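You operate a simulated robot arm through the tools that you are given. There is no shell and no other tool.

You run a simulated robot arm. Do the job below in one go: nothing can be reset, and whatever is moved stays where it is left.

Task
Run the reel's line right out, wind it in and lock the reel.
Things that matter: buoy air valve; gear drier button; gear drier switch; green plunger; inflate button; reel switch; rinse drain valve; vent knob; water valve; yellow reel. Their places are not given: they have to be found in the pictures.

Only the result counts: the job must be done as asked and must still hold three seconds after the hand-in. Knocking over, shifting, dropping, spilling or breaking anything else fails it.

Robot
A 7-joint arm with a two-finger parallel gripper, fixed in place. Base frame: the origin is at the foot of the arm, x ahead of it, y to its left, z up. Units: m, degrees, N and s.
With the tool pointing down near the work surface it reaches from about 0.44 to 0.92 m from the base axis. Its first joint turns from -143.0 to 143.0 degrees. Payload 3 kg.
The tool frame sits at the grasp point between the pads (the TCP): z along the fingers, y along the line on which they close. The tips reach 0.03 m beyond it. The gripper opens to 0.094 m. The fingers are 0.028 m wide and 0.01 m thick; the gripper's body (0.05 by 0.096 m) begins 0.055 m behind the TCP.
Orientation is that of the tool frame in the base frame, as a unit quaternion [x, y, z, w]. With the fingers straight down and closing along the base's y, the tool's x points along the base's -x, its y along +y and its z along -z.

Tools
- The arm moves only by the tool play_rows. Its argument "series" is a list of rows, each an object (a shift or turn left out is 0, a gripper value left out holds the last) with "translation": the shift along the base's x, y, z in units of 40 mm (1.0 is 40 mm), a list of three; "rot": the turn, a rotation vector about the base's x, y, z in units of 4 degrees (1.0 is 4 degrees), a list of three; "claw": the opening, from 0 (shut) to 1 (fully open). In form: [{"translation": [tx, ty, tz], "rot": [ax, ay, az], "claw": claw}, ...]. A call has 1 to 20 rows; each row shifts and turns the commanded pose from where the row before left it. A call with a number of a shift or a turn outside -1 to 1 is refused whole. Each row takes 0.2 s and may step no farther than 0.05 m and 8.6 degrees from the row before; otherwise, or with a gripper value out of range, the whole call is refused. Where a pose cannot be reached the arm comes as near as it can. A force on the tool above 40 N (or 10 N above the force at the start of the call, whichever is more), or a blocked arm, ends the call early, and 0.2 s more pass. The fingers move at their own pace (about 0.072 m/s each) and stop on an object; they squeeze with about 34 N. The grip force told is the motor's: it shows also when the fingers shut on nothing. Time passes only in rows, and 0.2 s behind the last, so rows that do not move let the fingers close. The reply holds the time, the measured pose of the TCP, the force on the tool along the base axes, the opening and the grip force, in the units named above and with some noise, with the torque about the TCP (base axes, N m) and any sound that the robot's microphone picked up, and new pictures: "pictures" is both (left out), scene, wrist or none.
- Cameras (640 x 400 px; columns grow to the right, rows downward): "scene" is fixed at [0.0548, -0.5021, 1.4001]; the picture's right is [0.47, -0.89, 0.00], its down [-0.43, -0.23, -0.87] and it looks along [0.77, 0.41, -0.49] (base axes); focal length 331 px, centre (320, 200). "wrist" rides on the gripper at [0.076, 0.014, -0.103] in the tool frame; the picture's right is [-0.18, 0.98, 0.00], its down [-0.75, -0.14, -0.64] and it looks along [-0.63, -0.12, 0.77] (tool axes); focal length 243 px, centre (320, 200).
- measure_at(camera, pixels): for up to 12 pixels [column, row] of the newest picture of that camera ("zoom" is the newest enlarged one), the place [x, y, z] in the base frame of the surface seen there, good to about 0.002 m, but the place of the scene camera against the robot may be out by one fixed shift of up to 0.012 m in any direction. No time passes.
- zoom(camera, box): a new picture of the part [left, top, right, bottom] of that camera's present view, enlarged. No time passes.
- close_job(): hands the job in; it is judged then, once.

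Leave the gripper open and the arm clear of the work at the hand-in unless told otherwise.

The tools are called after ">>>" by a JSON object that holds its "api" and its "payload". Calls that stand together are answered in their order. play_rows: Moves the arm, as the interface text tells. Its arguments: {"type":"object","properties":{"series":{"type":"array"},"pictures":{"type":"string","enum":["both","scene","wrist","none"]}},"required":["series"]} The other tools are called the same way: measure_at (camera, pixels) gives the place of the surface under pixels of a picture; zoom (camera, box) takes an enlarged picture of a part of a camera's view; close_job () hands the job in.

At the start:

```text
time_s: 0.0
eef_pos: [0.7079, -0.0743, 0.9993]
tool_rot: [-0.001, 1.0, 0.0, 0.0]
ft_force: [0.1, 0.0, 0.9]
moment: [0.0, -0.01, 0.01]
grip_width: 0.0942
gripper_force: 0.0
```

scene: 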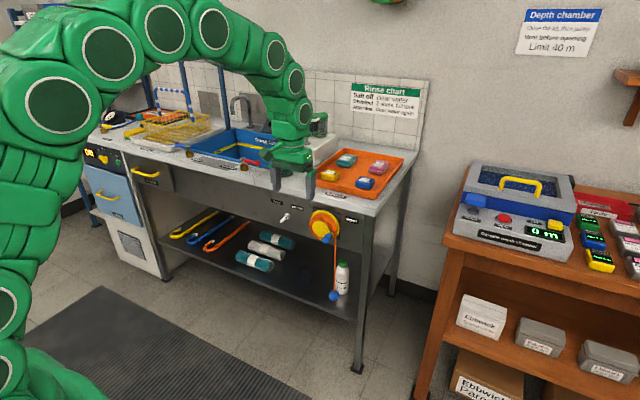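
wrist: 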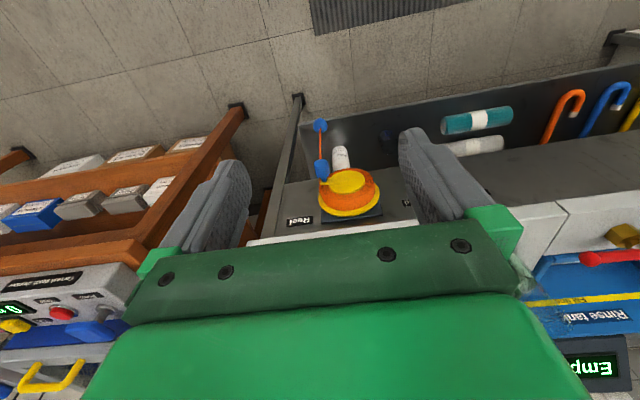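

I see a yellow/orange reel on the front of the bench at about (325,225) in the scene picture, with a line hanging down to a blue toggle at (334,295), and a small switch at (285,217). I'll zoom in on that area first.

>>> {"api": "zoom", "payload": {"camera": "scene", "box": [250, 180, 380, 310]}}

>>> {"api": "zoom", "payload": {"camera": "wrist", "box": [240, 90, 440, 250]}}

```text
3.08 times, centred on (315, 245) of scene
```

zoom: 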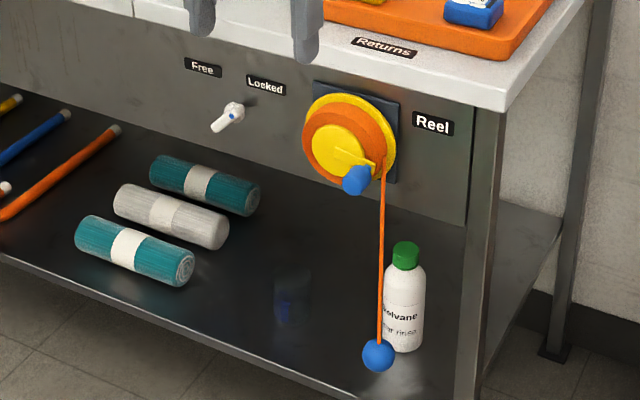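

```text
2.50 times, centred on (340, 170) of wrist
```

zoom: 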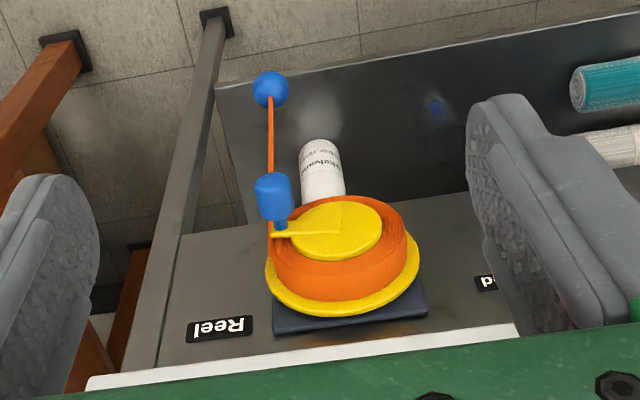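

Next I measure the reel, handle, ball, line, switch and panel in the zoomed scene picture.

>>> {"api": "zoom", "payload": {"camera": "scene", "box": [250, 180, 380, 310]}}

>>> {"api": "measure_at", "payload": {"camera": "scene", "pixels": [[298, 196], [352, 218], [322, 225], [330, 229], [323, 237], [335, 260], [334, 295], [284, 218], [289, 213], [340, 206], [348, 186], [343, 275]]}}

```text
3.08 times, centred on (315, 245) of scene
```

zoom: 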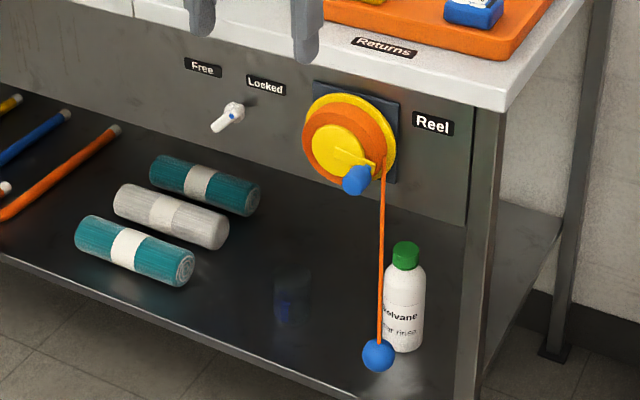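

```text
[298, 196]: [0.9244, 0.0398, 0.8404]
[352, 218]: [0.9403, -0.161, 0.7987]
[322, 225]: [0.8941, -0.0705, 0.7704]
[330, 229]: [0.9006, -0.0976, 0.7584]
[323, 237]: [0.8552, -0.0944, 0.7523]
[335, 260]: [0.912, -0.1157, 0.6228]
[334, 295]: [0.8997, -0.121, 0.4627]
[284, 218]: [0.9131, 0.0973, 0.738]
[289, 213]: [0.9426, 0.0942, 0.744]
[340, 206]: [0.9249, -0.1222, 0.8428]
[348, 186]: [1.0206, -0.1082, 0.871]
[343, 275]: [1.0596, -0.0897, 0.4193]
```

The panel is a plane near x≈0.94 facing the arm. I zoom closer on the reel and on the switch for detail.

>>> {"api": "zoom", "payload": {"camera": "scene", "box": [300, 200, 350, 250]}}

>>> {"api": "measure_at", "payload": {"camera": "zoom", "pixels": [[250, 50], [330, 60], [290, 140], [230, 180], [300, 185], [260, 270], [315, 235], [330, 262], [280, 290], [300, 310], [410, 290], [400, 180]]}}

>>> {"api": "zoom", "payload": {"camera": "scene", "box": [265, 190, 315, 230]}}

```text
8.00 times, centred on (325, 225) of scene
```

zoom: 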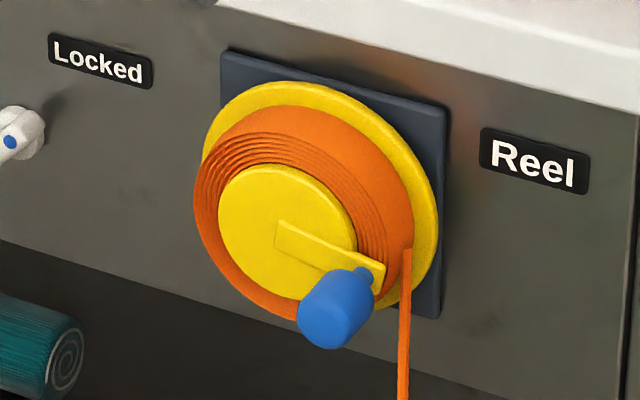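

```text
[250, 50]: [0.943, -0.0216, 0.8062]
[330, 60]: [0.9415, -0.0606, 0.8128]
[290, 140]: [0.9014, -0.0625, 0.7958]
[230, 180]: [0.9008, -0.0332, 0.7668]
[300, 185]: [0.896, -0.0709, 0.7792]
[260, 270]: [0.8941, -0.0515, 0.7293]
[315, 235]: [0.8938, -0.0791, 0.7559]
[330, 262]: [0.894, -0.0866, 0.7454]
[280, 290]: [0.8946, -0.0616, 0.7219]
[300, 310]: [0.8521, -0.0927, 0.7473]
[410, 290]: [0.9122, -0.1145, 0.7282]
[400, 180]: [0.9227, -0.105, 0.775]
```

```text
10.00 times, centred on (290, 210) of scene
```

zoom: 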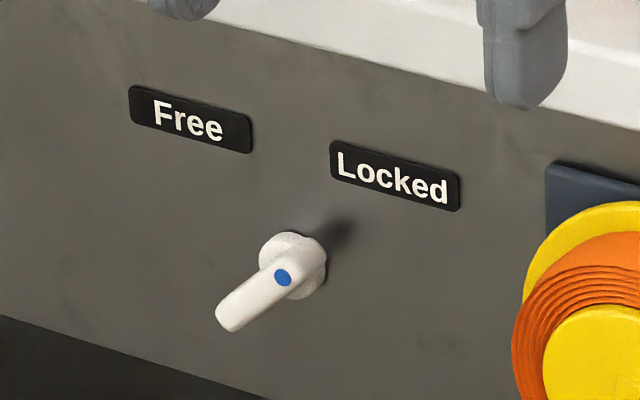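

I measure the switch lever's tip and base, plus the two labels, in this zoom.

>>> {"api": "measure_at", "payload": {"camera": "zoom", "pixels": [[190, 120], [395, 175], [300, 245], [318, 270], [282, 277], [255, 298], [232, 315], [300, 290], [350, 270], [225, 325], [240, 320]]}}

```text
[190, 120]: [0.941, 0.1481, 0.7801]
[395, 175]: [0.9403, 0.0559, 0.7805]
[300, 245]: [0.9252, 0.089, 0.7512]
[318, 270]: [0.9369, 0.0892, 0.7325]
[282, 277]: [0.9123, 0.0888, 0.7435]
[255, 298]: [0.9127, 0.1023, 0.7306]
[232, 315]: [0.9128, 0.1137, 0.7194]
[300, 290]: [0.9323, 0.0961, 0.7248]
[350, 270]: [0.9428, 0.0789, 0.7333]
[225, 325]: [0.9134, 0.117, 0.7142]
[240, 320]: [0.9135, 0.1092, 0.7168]
```

The knob is a bar with a blue dot. The dot end points up and to the right at "Locked", and "Free" is up and to the left. I want a closer look with the wrist camera, so I pitch the tool from straight down towards forward, backing off and lowering a little as it turns.

>>> {"api": "play_rows", "payload": {"series": [{"translation": [-0.2, 0, -0.3], "rot": [0, -1, 0], "claw": 1}, {"translation": [-0.2, 0, -0.3], "rot": [0, -1, 0]}, {"translation": [-0.2, 0, -0.3], "rot": [0, -1, 0]}, {"translation": [-0.2, 0, -0.3], "rot": [0, -1, 0]}, {"translation": [-0.2, 0, -0.3], "rot": [0, -1, 0]}, {"translation": [-0.2, 0, -0.3], "rot": [0, -1, 0]}, {"translation": [-0.2, 0, -0.3], "rot": [0, -1, 0]}, {"translation": [-0.2, 0, -0.3], "rot": [0, -1, 0]}, {"translation": [-0.2, 0, -0.3], "rot": [0, -1, 0]}, {"translation": [-0.2, 0, -0.3], "rot": [0, -1, 0]}]}}

```text
time_s: 2.2
eef_pos: [0.6269, -0.0751, 0.8811]
tool_rot: [0.0, 0.94, 0.0, 0.342]
ft_force: [-0.3, -0.3, 0.1]
moment: [0.03, 0.03, -0.02]
grip_width: 0.0939
gripper_force: 0.1
```

scene: 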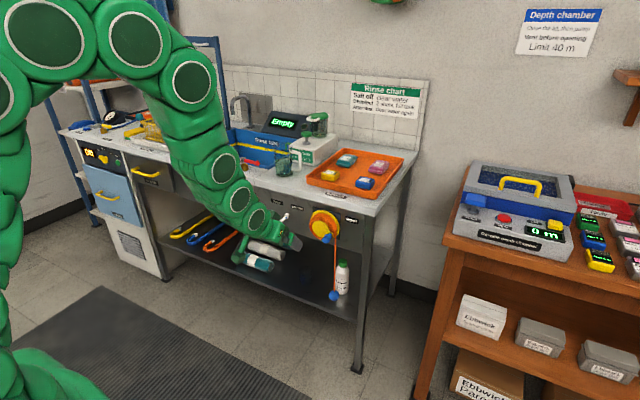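
wrist: 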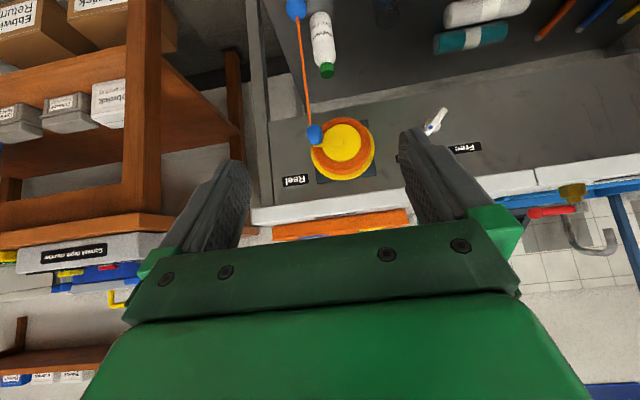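

The pitch is working: 40° done. The wrist picture shows the reel at (340,150) and the knob at (435,122), upside down. I zoom in on both.

>>> {"api": "zoom", "payload": {"camera": "wrist", "box": [380, 80, 500, 170]}}

>>> {"api": "measure_at", "payload": {"camera": "zoom", "pixels": [[320, 160], [295, 210], [280, 235], [262, 255], [290, 250], [420, 355], [100, 400]]}}

>>> {"api": "zoom", "payload": {"camera": "wrist", "box": [270, 80, 400, 200]}}

```text
4.44 times, centred on (440, 125) of wrist
```

zoom: 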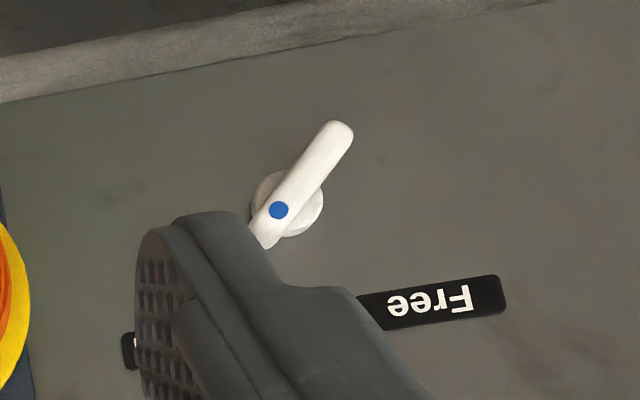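

```text
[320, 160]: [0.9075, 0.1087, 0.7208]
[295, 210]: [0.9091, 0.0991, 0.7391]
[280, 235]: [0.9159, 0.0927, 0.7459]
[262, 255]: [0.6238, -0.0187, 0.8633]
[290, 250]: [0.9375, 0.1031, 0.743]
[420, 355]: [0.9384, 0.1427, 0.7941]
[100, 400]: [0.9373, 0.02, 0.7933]
```

```text
3.33 times, centred on (335, 140) of wrist
```

zoom: 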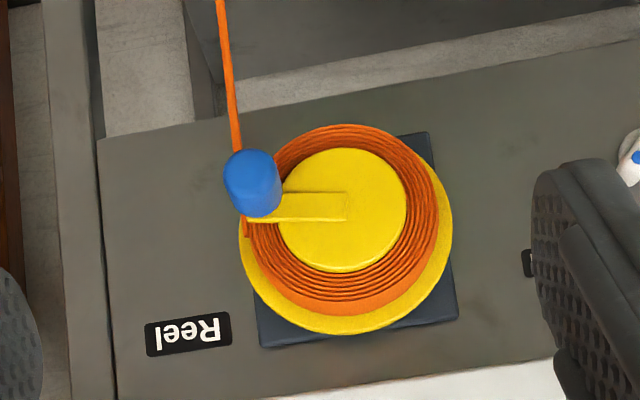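

The bar's long end points down-left and its short, dotted end up-right. I need a straight-on view to settle this. I keep this tilt, which points the camera nearly level at the panel, and move to just in front of the knob, stopping about 0.1 m short of it.

>>> {"api": "play_rows", "payload": {"series": [{"translation": [0.6, 0.78, -0.54]}, {"translation": [0.6, 0.78, -0.54]}, {"translation": [0.6, 0.78, -0.54]}, {"translation": [0.6, 0.78, -0.54]}, {"translation": [0.6, 0.78, -0.54]}, {"translation": [0.6, 0.78, -0.54]}]}}

```text
time_s: 3.6
eef_pos: [0.7705, 0.1132, 0.7471]
tool_rot: [0.001, 0.94, 0.0, 0.342]
ft_force: [-0.8, 0.5, 0.1]
moment: [0.01, -0.01, 0.01]
grip_width: 0.094
gripper_force: 0.1
```

scene: 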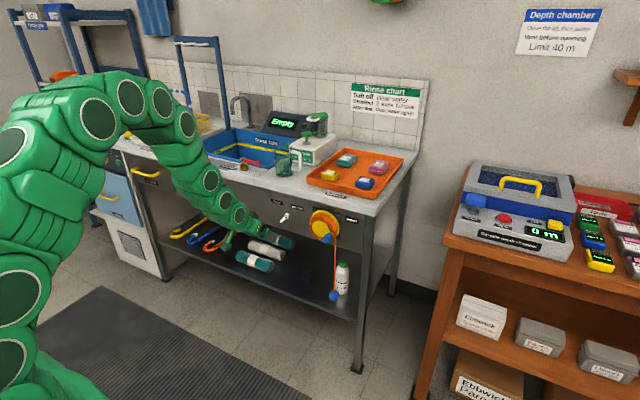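
wrist: 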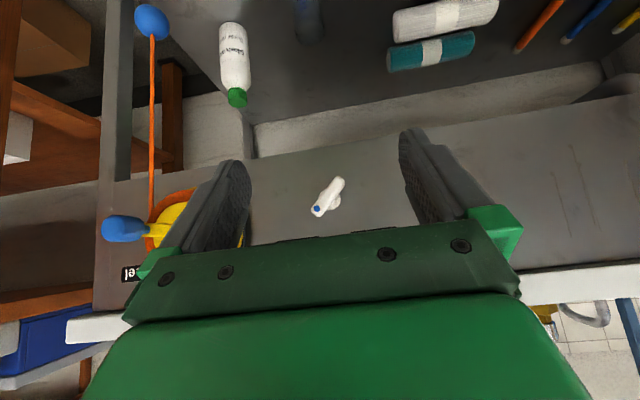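

The knob now sits between the fingers at about (325,198). I zoom on it and measure.

>>> {"api": "zoom", "payload": {"camera": "wrist", "box": [280, 165, 376, 225]}}

>>> {"api": "measure_at", "payload": {"camera": "wrist", "pixels": [[342, 181], [336, 186], [328, 197], [318, 210], [316, 214], [336, 204], [338, 200], [330, 208], [330, 165]]}}

```text
6.67 times, centred on (328, 195) of wrist
```

zoom: 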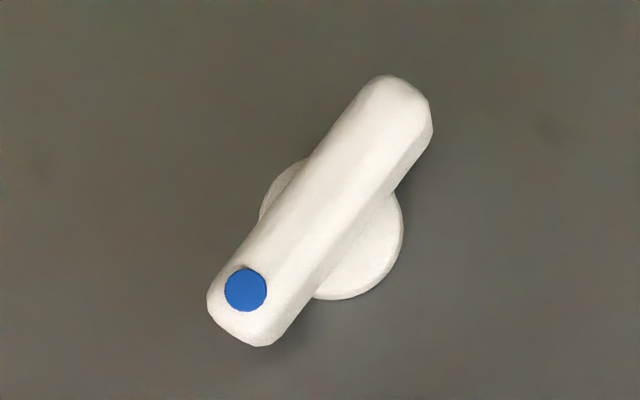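

```text
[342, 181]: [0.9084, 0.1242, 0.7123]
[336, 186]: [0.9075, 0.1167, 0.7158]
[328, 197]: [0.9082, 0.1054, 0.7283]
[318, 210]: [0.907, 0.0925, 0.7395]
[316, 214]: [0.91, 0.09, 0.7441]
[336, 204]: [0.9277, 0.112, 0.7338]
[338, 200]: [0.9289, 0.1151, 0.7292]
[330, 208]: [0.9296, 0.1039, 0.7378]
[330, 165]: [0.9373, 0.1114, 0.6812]
```

In the straight-on view the bar is symmetric about its pivot at about y=0.107, z=0.728. The blue dot is the pointer end and it points to "Locked", so the reel is locked now. I have to turn the knob 90° towards Free, grip along its flanks, and start from a roll of +45°. Now I pitch the tool fully level and centre it on the knob.

>>> {"api": "play_rows", "payload": {"series": [{"translation": [0, -0.012, -0.037], "rot": [0, -1, 0]}, {"translation": [0, -0.012, -0.037], "rot": [0, -1, 0]}, {"translation": [0, -0.012, -0.037], "rot": [0, -1, 0]}, {"translation": [0, -0.012, -0.037], "rot": [0, -1, 0]}, {"translation": [0, -0.012, -0.037], "rot": [0, -1, 0]}, {"translation": [0, -0.012, -0.037], "rot": [0, -1, 0]}, {"translation": [0, -0.012, -0.037], "rot": [0, -1, 0]}, {"translation": [0, -0.012, -0.037], "rot": [0, -1, 0]}, {"translation": [0, -0.012, -0.037], "rot": [0, -1, 0]}, {"translation": [0, -0.012, -0.037], "rot": [0, -1, 0]}, {"translation": [0, -0.012, -0.037], "rot": [0, -1, 0]}, {"translation": [0, -0.012, -0.037], "rot": [0, -1, 0]}, {"translation": [0, -0.012, -0.037], "rot": [0, -0.5, 0]}]}}

```text
time_s: 6.4
eef_pos: [0.7721, 0.1072, 0.7302]
tool_rot: [0.0, 0.707, 0.0, 0.707]
ft_force: [0.1, 0.5, 0.3]
moment: [-0.02, 0.01, 0.01]
grip_width: 0.0943
gripper_force: 0.0
```

scene: 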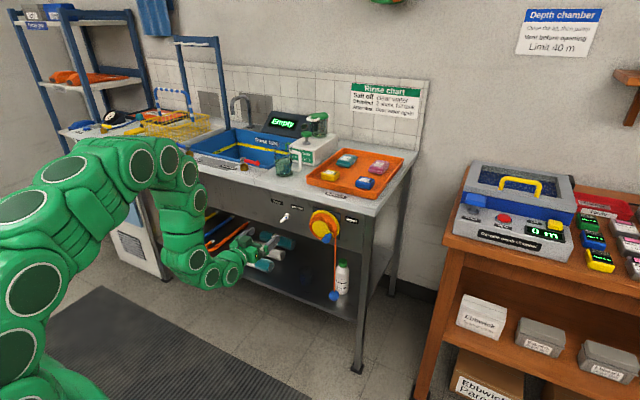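
wrist: 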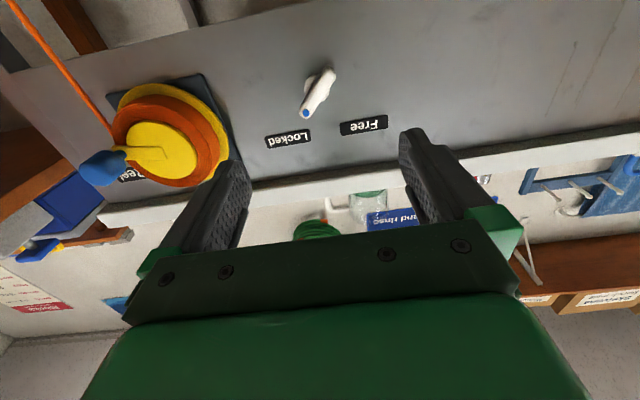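

The tool is level now. The knob shows at (318,95), with the dot end towards "Locked" at (290,138). I roll +45° about x so the fingers close across the bar.

>>> {"api": "play_rows", "payload": {"series": [{"rot": [1, 0, 0]}, {"rot": [1, 0, 0]}, {"rot": [1, 0, 0]}, {"rot": [1, 0, 0]}, {"rot": [1, 0, 0]}, {"rot": [1, 0, 0]}, {"rot": [1, 0, 0]}, {"rot": [1, 0, 0]}, {"rot": [1, 0, 0]}, {"rot": [1, 0, 0]}, {"rot": [1, 0, 0]}, {"rot": [0.25, 0, 0]}]}}

```text
time_s: 9.0
eef_pos: [0.7728, 0.1062, 0.7309]
tool_rot: [0.271, 0.653, 0.271, 0.653]
ft_force: [0.0, 0.5, -0.4]
moment: [-0.05, -0.03, 0.01]
grip_width: 0.0939
gripper_force: 0.0
```

scene: 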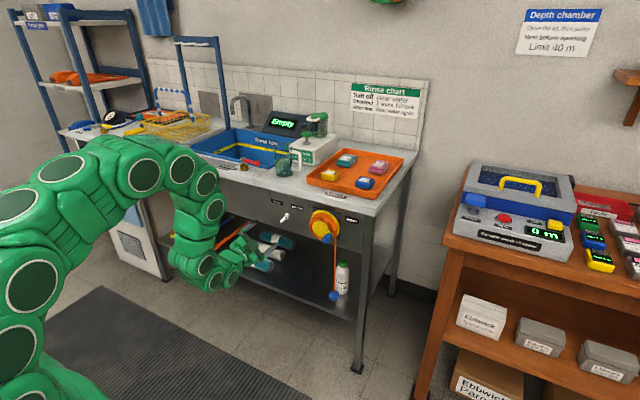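
wrist: 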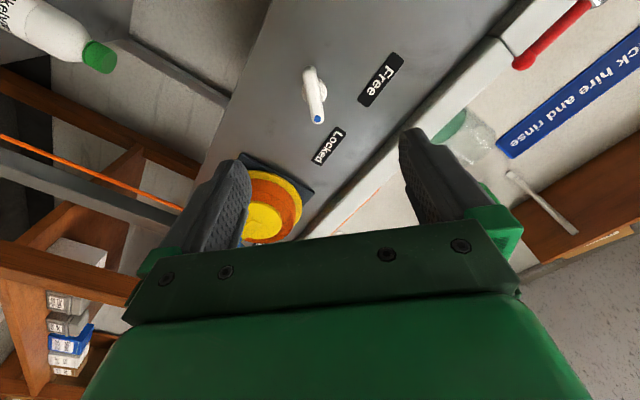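

The bar now runs nearly vertically in the wrist picture, between the fingers. I measure both its ends, its middle and the panel to get the exact approach point.

>>> {"api": "measure_at", "payload": {"camera": "wrist", "pixels": [[310, 74], [312, 85], [315, 100], [317, 112], [318, 119], [326, 92], [304, 96], [350, 60], [322, 105]]}}

>>> {"api": "zoom", "payload": {"camera": "wrist", "box": [270, 55, 366, 135]}}

```text
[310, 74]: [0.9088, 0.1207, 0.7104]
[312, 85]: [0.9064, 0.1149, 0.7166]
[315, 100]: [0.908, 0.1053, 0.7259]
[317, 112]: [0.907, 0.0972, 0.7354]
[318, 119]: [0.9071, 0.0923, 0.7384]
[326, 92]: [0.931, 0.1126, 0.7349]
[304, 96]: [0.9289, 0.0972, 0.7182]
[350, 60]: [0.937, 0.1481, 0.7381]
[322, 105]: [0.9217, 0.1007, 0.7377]
```

```text
5.00 times, centred on (318, 95) of wrist
```

zoom: 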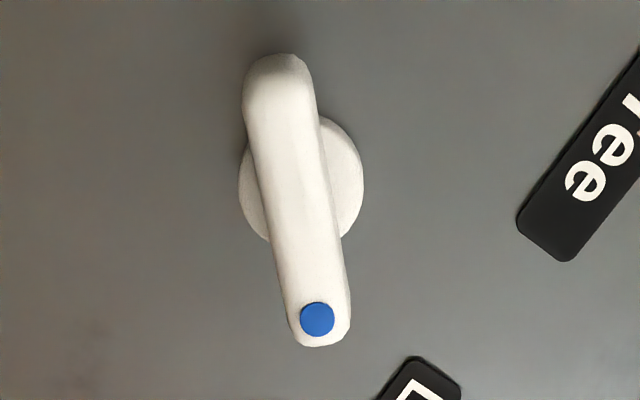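

The knob pivot is about (0.106, 0.7255), with the bar at 45° and its front face at x=0.907. I advance so the fingertips straddle the bar (TCP x≈0.891), without closing yet.

>>> {"api": "play_rows", "payload": {"series": [{"translation": [0.6, 0, -0.135]}, {"translation": [0.6, 0, 0]}, {"translation": [0.5, 0, 0]}, {"translation": [0.5, 0, 0]}, {"translation": [0.4, 0, 0]}, {"translation": [0.35, 0, 0]}]}}

```text
time_s: 10.4
eef_pos: [0.8896, 0.1061, 0.7254]
tool_rot: [0.272, 0.653, 0.27, 0.653]
ft_force: [0.3, 0.2, 0.2]
moment: [-0.03, 0.01, 0.01]
grip_width: 0.094
gripper_force: 0.1
```

scene: 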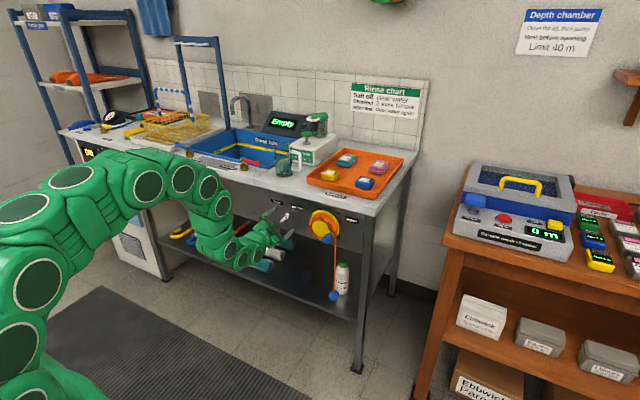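
wrist: 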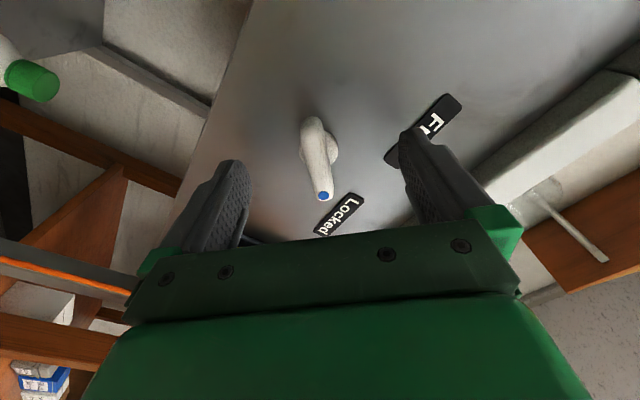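

The bar at (318,160) is centred between the fingertips, and there is no contact force. Now I close on it.

>>> {"api": "play_rows", "payload": {"series": [{"claw": 0}, {}, {}, {}, {}]}}

```text
time_s: 11.6
eef_pos: [0.8894, 0.1047, 0.7241]
tool_rot: [0.272, 0.654, 0.27, 0.653]
ft_force: [1.9, -12.7, -12.5]
moment: [0.03, 0.37, -0.03]
grip_width: 0.0127
gripper_force: 44.8
```

scene: 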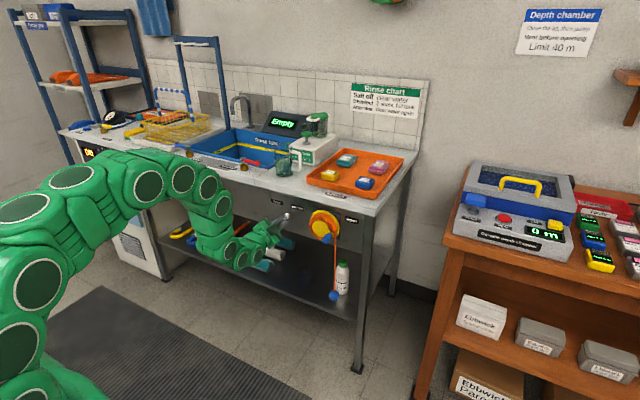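
wrist: 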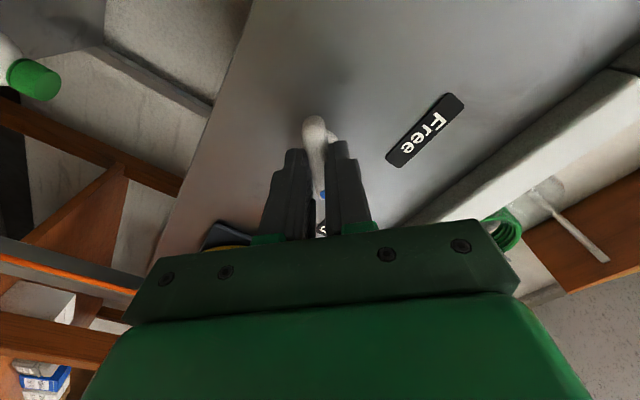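

It has gripped the bar (width 12.7 mm). A sideways force of 18 N shows I'm about 1.5 mm off centre, so I ease the pose over and begin rolling towards Free.

>>> {"api": "play_rows", "payload": {"series": [{"translation": [0, -0.04, -0.04]}, {}, {"rot": [-1, 0, 0]}, {"rot": [-1, 0, 0]}, {"rot": [-1, 0, 0]}, {"rot": [-1, 0, 0]}, {"rot": [-1, 0, 0]}], "pictures": "wrist"}}

```text
time_s: 13.2
eef_pos: [0.89, 0.1055, 0.7243]
tool_rot: [0.152, 0.69, 0.154, 0.691]
ft_force: [6.0, -3.8, -6.0]
moment: [0.03, 0.07, -0.16]
grip_width: 0.0129
gripper_force: 44.9
```

wrist: 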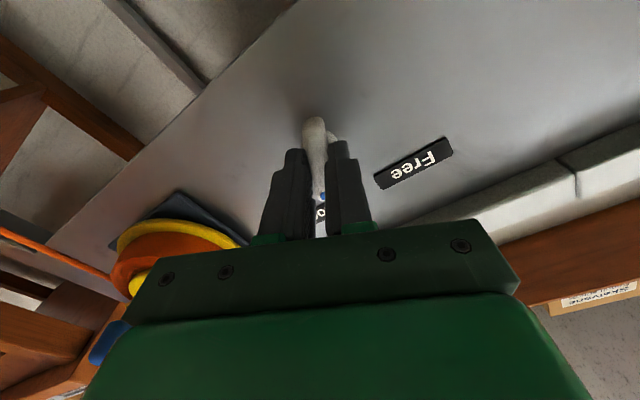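

The knob turns with the gripper and the forces are low. I carry on with the remaining 70° or so.

>>> {"api": "play_rows", "payload": {"series": [{"rot": [-1, 0, 0]}, {"rot": [-1, 0, 0]}, {"rot": [-1, 0, 0]}, {"rot": [-1, 0, 0]}, {"rot": [-1, 0, 0]}, {"rot": [-1, 0, 0]}, {"rot": [-1, 0, 0]}, {"rot": [-1, 0, 0]}, {"rot": [-1, 0, 0]}, {"rot": [-1, 0, 0]}, {"rot": [-1, 0, 0]}, {"rot": [-1, 0, 0]}, {"rot": [-1, 0, 0]}, {"rot": [-1, 0, 0]}, {"rot": [-1, 0, 0]}, {"rot": [-1, 0, 0]}, {"rot": [-1, 0, 0]}, {"rot": [-0.5, 0, 0]}, {}]}}

```text
time_s: 17.2
eef_pos: [0.8911, 0.104, 0.7241]
tool_rot: [-0.27, 0.653, -0.272, 0.653]
ft_force: [-7.4, -12.7, 15.7]
moment: [0.01, -0.94, 0.39]
grip_width: 0.0128
gripper_force: 45.1
```

scene: 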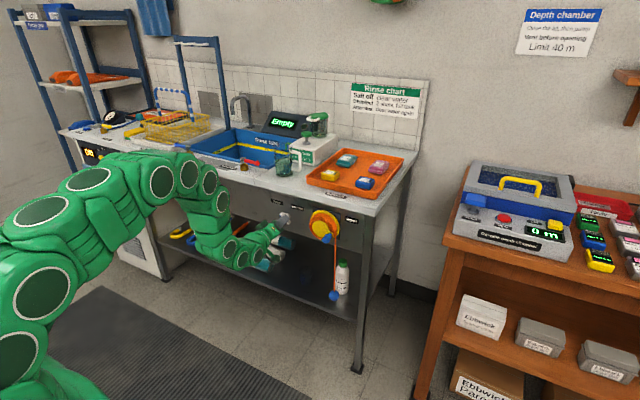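
wrist: 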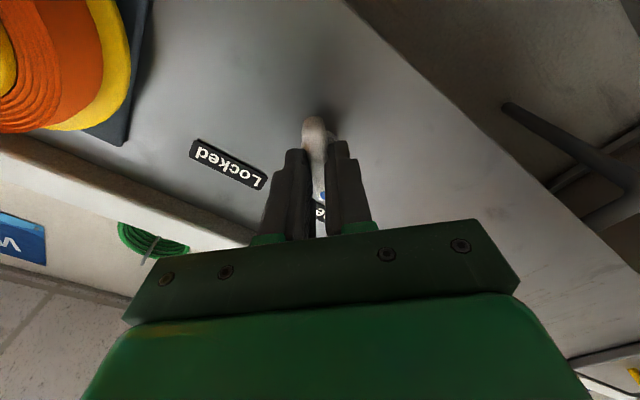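

The roll is complete and the dot end should now point at Free. I open, back straight out, and check the knob.

>>> {"api": "play_rows", "payload": {"series": [{"claw": 1}, {}, {}, {}, {"translation": [-0.5, 0, 0]}, {"translation": [-0.8, 0, 0]}, {"translation": [-0.8, 0, 0]}, {"translation": [-0.8, 0, 0]}, {"translation": [-0.8, 0, 0]}]}}

>>> {"api": "zoom", "payload": {"camera": "scene", "box": [250, 180, 380, 310]}}

```text
time_s: 19.2
eef_pos: [0.7404, 0.1049, 0.7245]
tool_rot: [-0.27, 0.653, -0.271, 0.653]
ft_force: [0.5, 0.5, -0.1]
moment: [-0.01, 0.04, 0.02]
grip_width: 0.0941
gripper_force: 0.1
```

scene: 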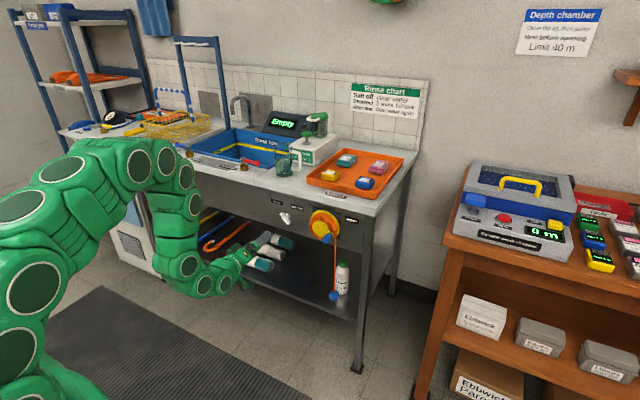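
wrist: 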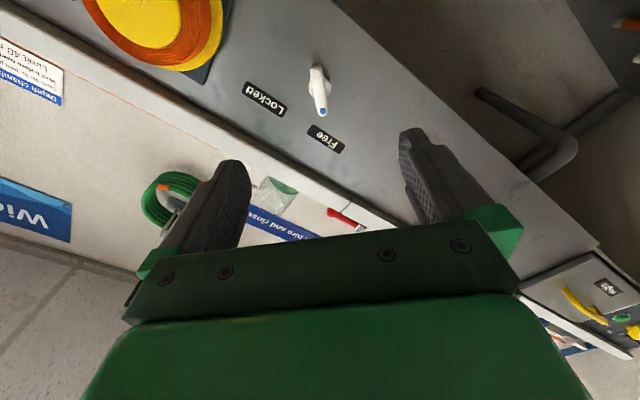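

```text
3.08 times, centred on (315, 245) of scene
```

zoom: 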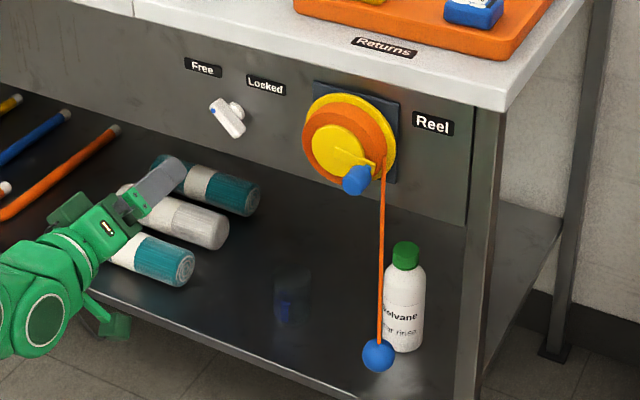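

The dot now points at "Free", so the reel is unlocked. The line has not moved by itself. I roll back to 0° and move in front of the reel to study the crank.

>>> {"api": "play_rows", "payload": {"series": [{"translation": [-0.04, -0.375, -0.05], "rot": [1, 0, 0]}, {"translation": [-0.04, -0.375, -0.05], "rot": [1, 0, 0]}, {"translation": [-0.04, -0.375, -0.05], "rot": [1, 0, 0]}, {"translation": [-0.04, -0.375, -0.05], "rot": [1, 0, 0]}, {"translation": [-0.04, -0.375, -0.05], "rot": [1, 0, 0]}, {"translation": [-0.04, -0.375, -0.05], "rot": [1, 0, 0]}, {"translation": [-0.04, -0.375, -0.05], "rot": [1, 0, 0]}, {"translation": [-0.04, -0.375, -0.05], "rot": [1, 0, 0]}, {"translation": [-0.04, -0.375, -0.05], "rot": [1, 0, 0]}, {"translation": [-0.04, -0.375, -0.05], "rot": [1, 0, 0]}, {"translation": [-0.04, -0.375, -0.05], "rot": [1, 0, 0]}, {"translation": [-0.04, -0.375, -0.05], "rot": [0.25, 0, 0]}]}}

```text
time_s: 21.8
eef_pos: [0.7226, -0.0747, 0.6988]
tool_rot: [0.0, 0.707, 0.0, 0.707]
ft_force: [-0.1, -0.5, 0.7]
moment: [-0.02, -0.01, 0.0]
grip_width: 0.094
gripper_force: 0.0
```

scene: 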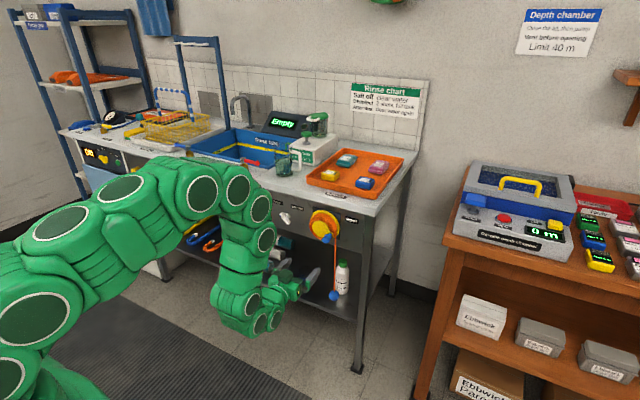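
wrist: 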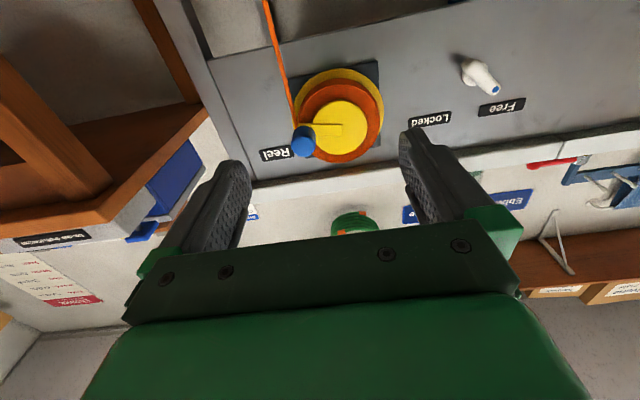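

I zoom on the reel in the wrist picture around (330,115) and measure the hub, crank arm, handle and rim.

>>> {"api": "zoom", "payload": {"camera": "wrist", "box": [250, 60, 410, 170]}}

>>> {"api": "measure_at", "payload": {"camera": "zoom", "pixels": [[210, 320], [190, 330], [230, 330], [210, 345], [215, 300], [240, 290], [280, 270], [340, 260], [370, 190], [350, 330], [420, 260], [155, 180]]}}

```text
3.64 times, centred on (330, 115) of wrist
```

zoom: 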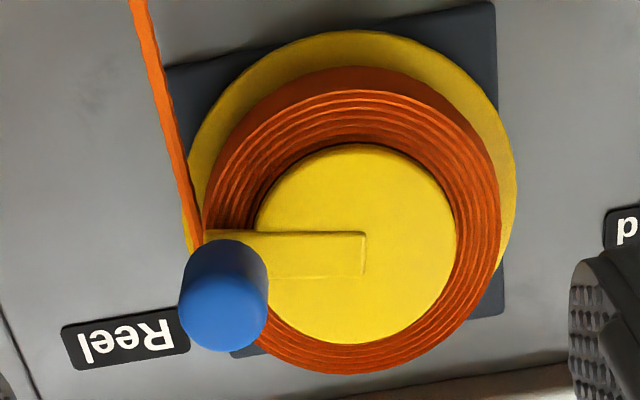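

```text
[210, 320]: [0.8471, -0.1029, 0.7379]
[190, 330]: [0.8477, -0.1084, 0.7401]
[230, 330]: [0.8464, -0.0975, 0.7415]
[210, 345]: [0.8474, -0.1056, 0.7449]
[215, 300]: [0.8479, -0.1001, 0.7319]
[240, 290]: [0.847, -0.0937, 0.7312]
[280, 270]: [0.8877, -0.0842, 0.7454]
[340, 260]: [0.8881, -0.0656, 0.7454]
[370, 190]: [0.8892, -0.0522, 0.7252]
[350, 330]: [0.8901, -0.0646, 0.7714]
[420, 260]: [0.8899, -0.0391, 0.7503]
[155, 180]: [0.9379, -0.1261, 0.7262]
```

The hub centre is about (y −0.062, z 0.743). The blue handle is a peg along x, with its face at x=0.847 and centre near (−0.099, 0.737), so the crank radius is about 37 mm. The line hangs off the right side, so unwinding means that side goes down (+ turn about x). I move in line with the handle, still short of it.

>>> {"api": "play_rows", "payload": {"series": [{"translation": [0.3, -0.15, 0.24]}, {"translation": [0.3, -0.15, 0.24]}, {"translation": [0.3, -0.15, 0.24]}, {"translation": [0.3, -0.15, 0.24]}, {}]}}

>>> {"api": "zoom", "payload": {"camera": "wrist", "box": [220, 30, 420, 180]}}

```text
time_s: 23.0
eef_pos: [0.7709, -0.1011, 0.7384]
tool_rot: [0.002, 0.707, 0.0, 0.707]
ft_force: [-0.5, 0.7, -0.1]
moment: [-0.02, 0.01, 0.02]
grip_width: 0.0941
gripper_force: 0.2
```

scene: 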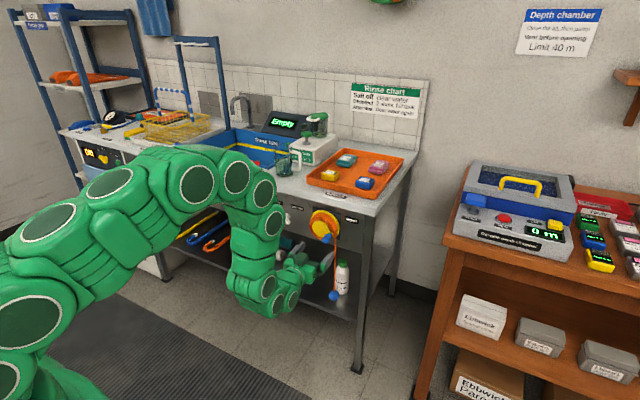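
wrist: 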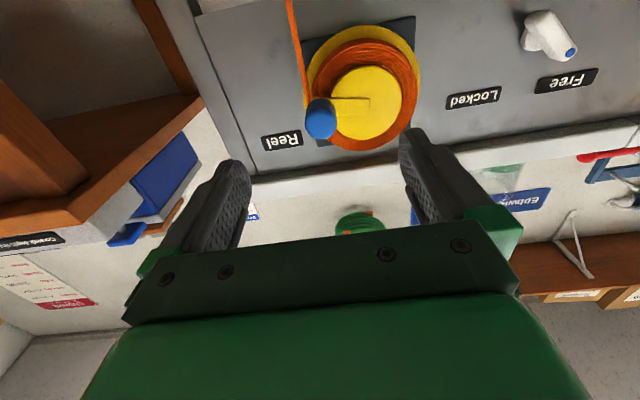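

```text
2.67 times, centred on (320, 105) of wrist
```

zoom: 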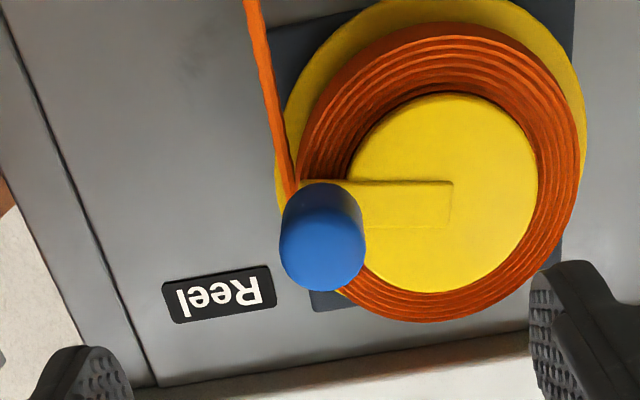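

I refine the handle and hub positions in this nearer view.

>>> {"api": "measure_at", "payload": {"camera": "zoom", "pixels": [[321, 250], [295, 250], [350, 250], [321, 280], [321, 225], [445, 195], [445, 110], [445, 285], [370, 195], [525, 195], [445, 205], [390, 195]]}}

```text
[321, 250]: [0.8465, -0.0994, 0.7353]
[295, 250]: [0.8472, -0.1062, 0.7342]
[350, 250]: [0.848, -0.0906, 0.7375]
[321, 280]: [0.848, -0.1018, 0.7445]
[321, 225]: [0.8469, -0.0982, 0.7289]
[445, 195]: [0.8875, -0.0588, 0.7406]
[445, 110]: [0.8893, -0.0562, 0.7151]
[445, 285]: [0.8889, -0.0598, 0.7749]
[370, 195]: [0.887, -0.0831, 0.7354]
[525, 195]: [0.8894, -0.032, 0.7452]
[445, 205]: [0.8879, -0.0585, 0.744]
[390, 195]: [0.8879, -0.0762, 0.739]
```

The handle centre is (−0.0993, 0.736) and the hub centre (−0.0615, 0.744). I half-close, advance to TCP x≈0.848 so the tips stop short of the crank arm, and then close on the handle.

>>> {"api": "play_rows", "payload": {"series": [{"translation": [0.5, 0.02, -0.05], "claw": 0.6}, {"translation": [0.5, 0, 0]}, {"translation": [0.5, 0, 0]}, {"translation": [0.42, 0, 0]}, {"claw": 0.0}, {}, {}, {}]}}

```text
time_s: 24.8
eef_pos: [0.8475, -0.0993, 0.7365]
tool_rot: [-0.001, 0.707, 0.0, 0.707]
ft_force: [6.4, -4.5, -3.2]
moment: [-0.09, 0.27, 0.69]
grip_width: 0.0254
gripper_force: 44.9
```

scene: 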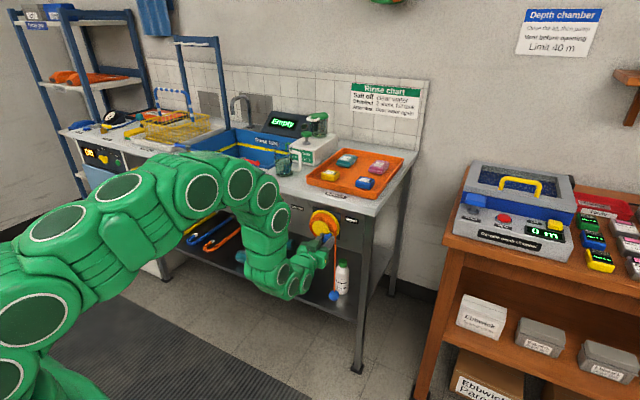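
wrist: 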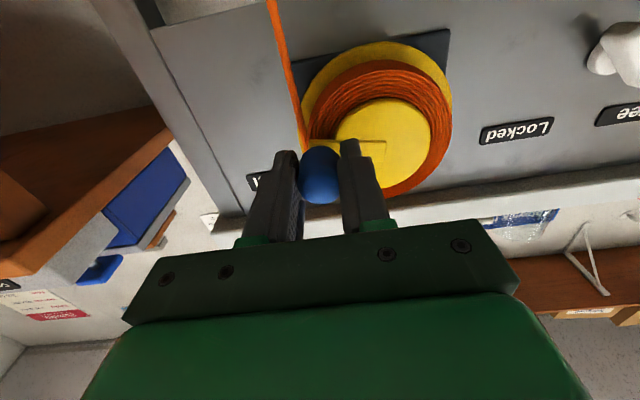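

The handle is gripped (25.4 mm) with low forces. I try a first gentle 40° of the unwinding direction (handle moving down), translating along the arc, and watch the force and the line.

>>> {"api": "play_rows", "payload": {"series": [{"translation": [0, 0.0492, -0.1612]}, {"translation": [0, 0.0766, -0.1503]}, {"translation": [0, 0.1015, -0.1347]}, {"translation": [0, 0.1233, -0.115]}]}}

```text
time_s: 25.8
eef_pos: [0.8468, -0.0863, 0.711]
tool_rot: [0.001, 0.709, -0.001, 0.705]
ft_force: [12.4, -31.4, -21.2]
moment: [0.53, -0.01, 0.24]
grip_width: 0.0256
gripper_force: 44.8
```

scene: 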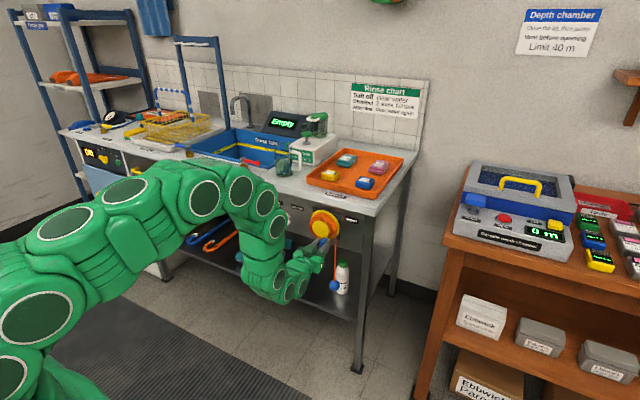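
wrist: 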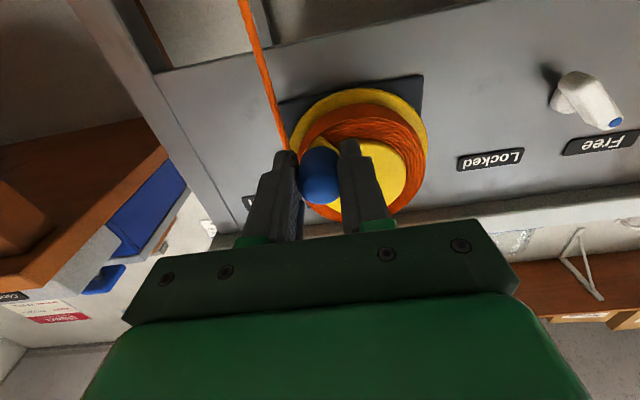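

The ball seems to have risen in the scene picture, from (334,295) to about (334,284). I zoom and measure to see which way the line moved.

>>> {"api": "zoom", "payload": {"camera": "scene", "box": [250, 180, 380, 310]}}

>>> {"api": "measure_at", "payload": {"camera": "scene", "pixels": [[334, 284], [335, 260], [360, 260], [345, 310]]}}

```text
3.08 times, centred on (315, 245) of scene
```

zoom: 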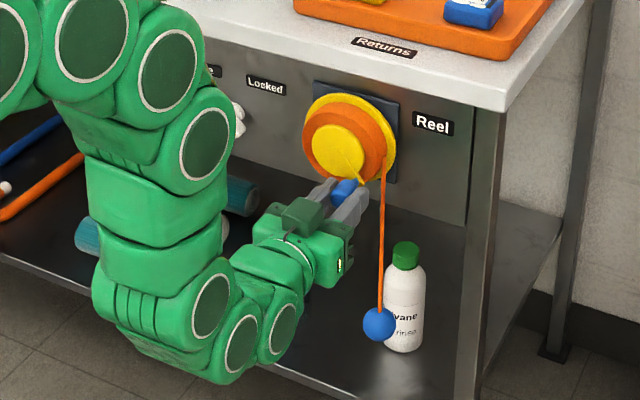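

```text
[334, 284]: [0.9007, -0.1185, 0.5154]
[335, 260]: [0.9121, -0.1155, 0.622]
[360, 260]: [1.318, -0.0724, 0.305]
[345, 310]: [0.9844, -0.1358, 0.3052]
```

The ball went up by about 5 cm, so handle-down winds in and paying out is the other way. The force also shows a radial load, so my circle was a bit too small. I'll use centre (−0.058, 0.743) and radius 42 mm. I go back along the arc to the starting angle and check forces.

>>> {"api": "play_rows", "payload": {"series": [{"translation": [0, -0.13, 0.0575]}, {"translation": [0, -0.105, 0.15]}, {"translation": [0, -0.0775, 0.165]}, {"translation": [0, -0.0475, 0.1775]}], "pictures": "scene"}}

```text
time_s: 26.8
eef_pos: [0.8484, -0.0976, 0.7358]
tool_rot: [0.0, 0.707, 0.0, 0.707]
ft_force: [-21.4, -4.4, -12.2]
moment: [-0.43, 0.06, -0.61]
grip_width: 0.0255
gripper_force: 45.0
```

scene: 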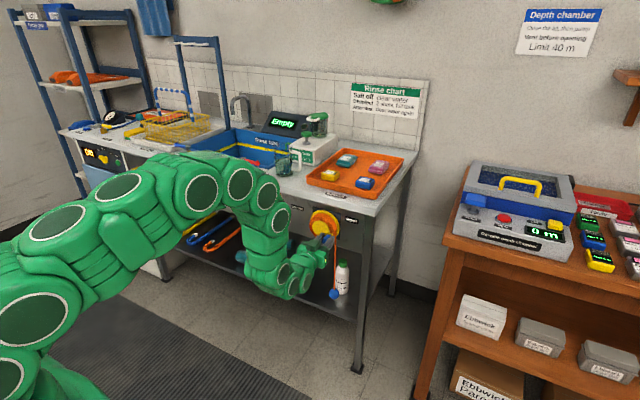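

Back at the start angle the forces are modest (about 12 N tangential). Now I turn the other way, handle up, for 40°.

>>> {"api": "play_rows", "payload": {"series": [{"translation": [0, -0.016, 0.1823]}, {"translation": [0, 0.016, 0.1823]}, {"translation": [0, 0.0473, 0.1768]}, {"translation": [0, 0.0774, 0.1659]}]}}

>>> {"api": "measure_at", "payload": {"camera": "scene", "pixels": [[333, 306], [333, 303], [335, 260]]}}

```text
time_s: 27.8
eef_pos: [0.8486, -0.0966, 0.765]
tool_rot: [0.003, 0.706, -0.002, 0.709]
ft_force: [14.9, -26.8, -2.8]
moment: [-0.65, 0.67, 0.79]
grip_width: 0.0261
gripper_force: 44.9
```

scene: 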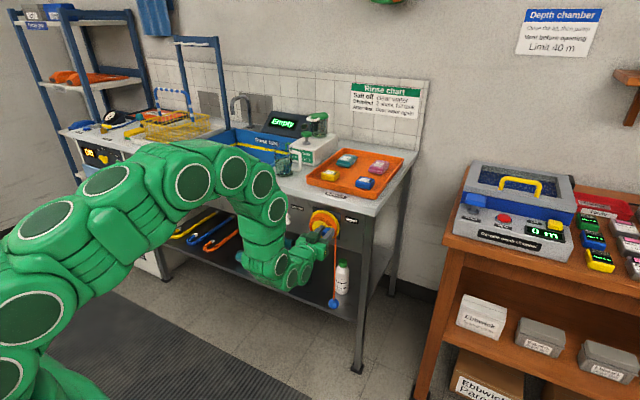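
wrist: 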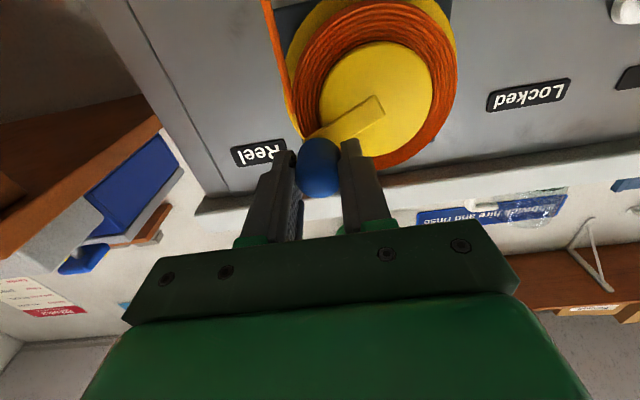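

```text
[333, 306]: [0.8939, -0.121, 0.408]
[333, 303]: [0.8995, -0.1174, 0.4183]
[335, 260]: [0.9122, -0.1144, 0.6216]
```

Confirmed: handle-up lowers the ball (now z≈0.41). The radial force says the circle still isn't right. I measure the hub and crank arm in the present wrist picture to fix the centre.

>>> {"api": "zoom", "payload": {"camera": "wrist", "box": [250, 0, 470, 180]}}

>>> {"api": "measure_at", "payload": {"camera": "wrist", "pixels": [[378, 100], [380, 48], [376, 150], [325, 97], [430, 97], [383, 108], [375, 98], [345, 120], [340, 60], [415, 60], [415, 140]]}}

```text
2.22 times, centred on (360, 90) of wrist
```

zoom: 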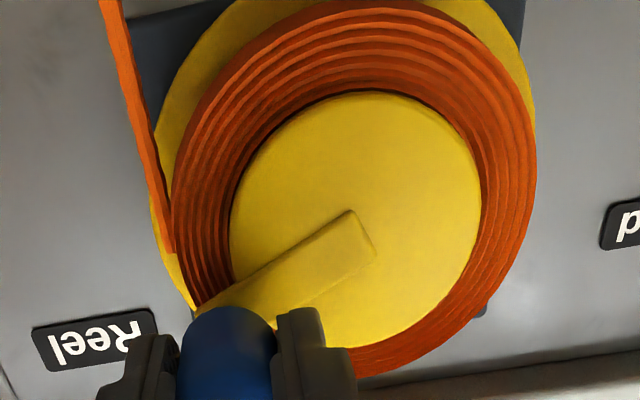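

```text
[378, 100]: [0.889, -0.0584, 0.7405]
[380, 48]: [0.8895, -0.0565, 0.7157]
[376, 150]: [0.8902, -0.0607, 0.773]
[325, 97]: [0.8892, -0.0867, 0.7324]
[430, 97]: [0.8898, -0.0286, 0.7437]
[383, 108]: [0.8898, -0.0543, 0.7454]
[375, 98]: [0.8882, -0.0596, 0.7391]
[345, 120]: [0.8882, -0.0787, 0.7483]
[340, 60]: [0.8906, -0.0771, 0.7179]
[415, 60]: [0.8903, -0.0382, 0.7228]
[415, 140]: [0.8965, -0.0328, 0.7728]
```

The centre is about (−0.0585, 0.744). I use a slightly larger radius of 43.5 mm and carry on for another 40° towards the top.

>>> {"api": "play_rows", "payload": {"series": [{"translation": [0, 0.065, 0.2]}, {"translation": [0, 0.1325, 0.1325]}, {"translation": [0, 0.155, 0.11]}, {"translation": [0, 0.1725, 0.08]}]}}

>>> {"api": "zoom", "payload": {"camera": "scene", "box": [270, 200, 390, 330]}}

```text
time_s: 28.8
eef_pos: [0.8487, -0.0725, 0.7849]
tool_rot: [0.0, 0.707, 0.0, 0.707]
ft_force: [22.8, -14.4, -3.2]
moment: [-0.58, 0.36, -0.19]
grip_width: 0.0249
gripper_force: 45.4
```

scene: 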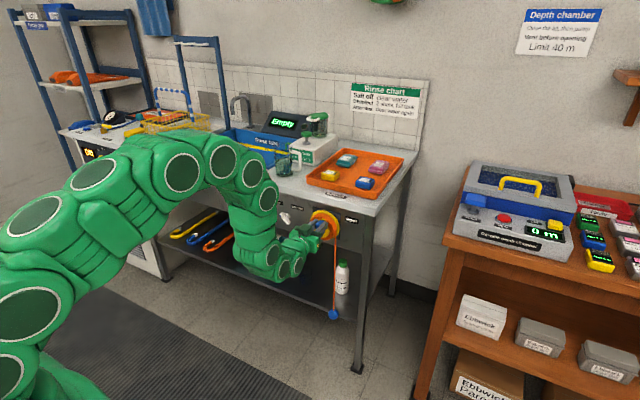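
wrist: 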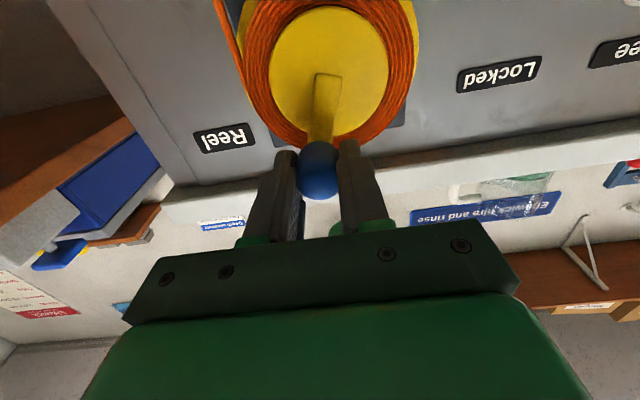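

```text
3.08 times, centred on (330, 265) of scene
```

zoom: 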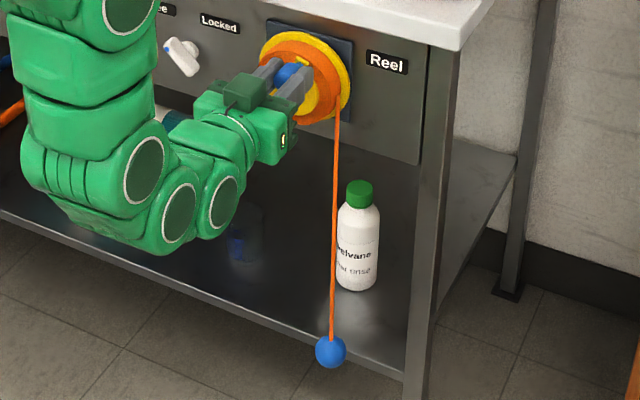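

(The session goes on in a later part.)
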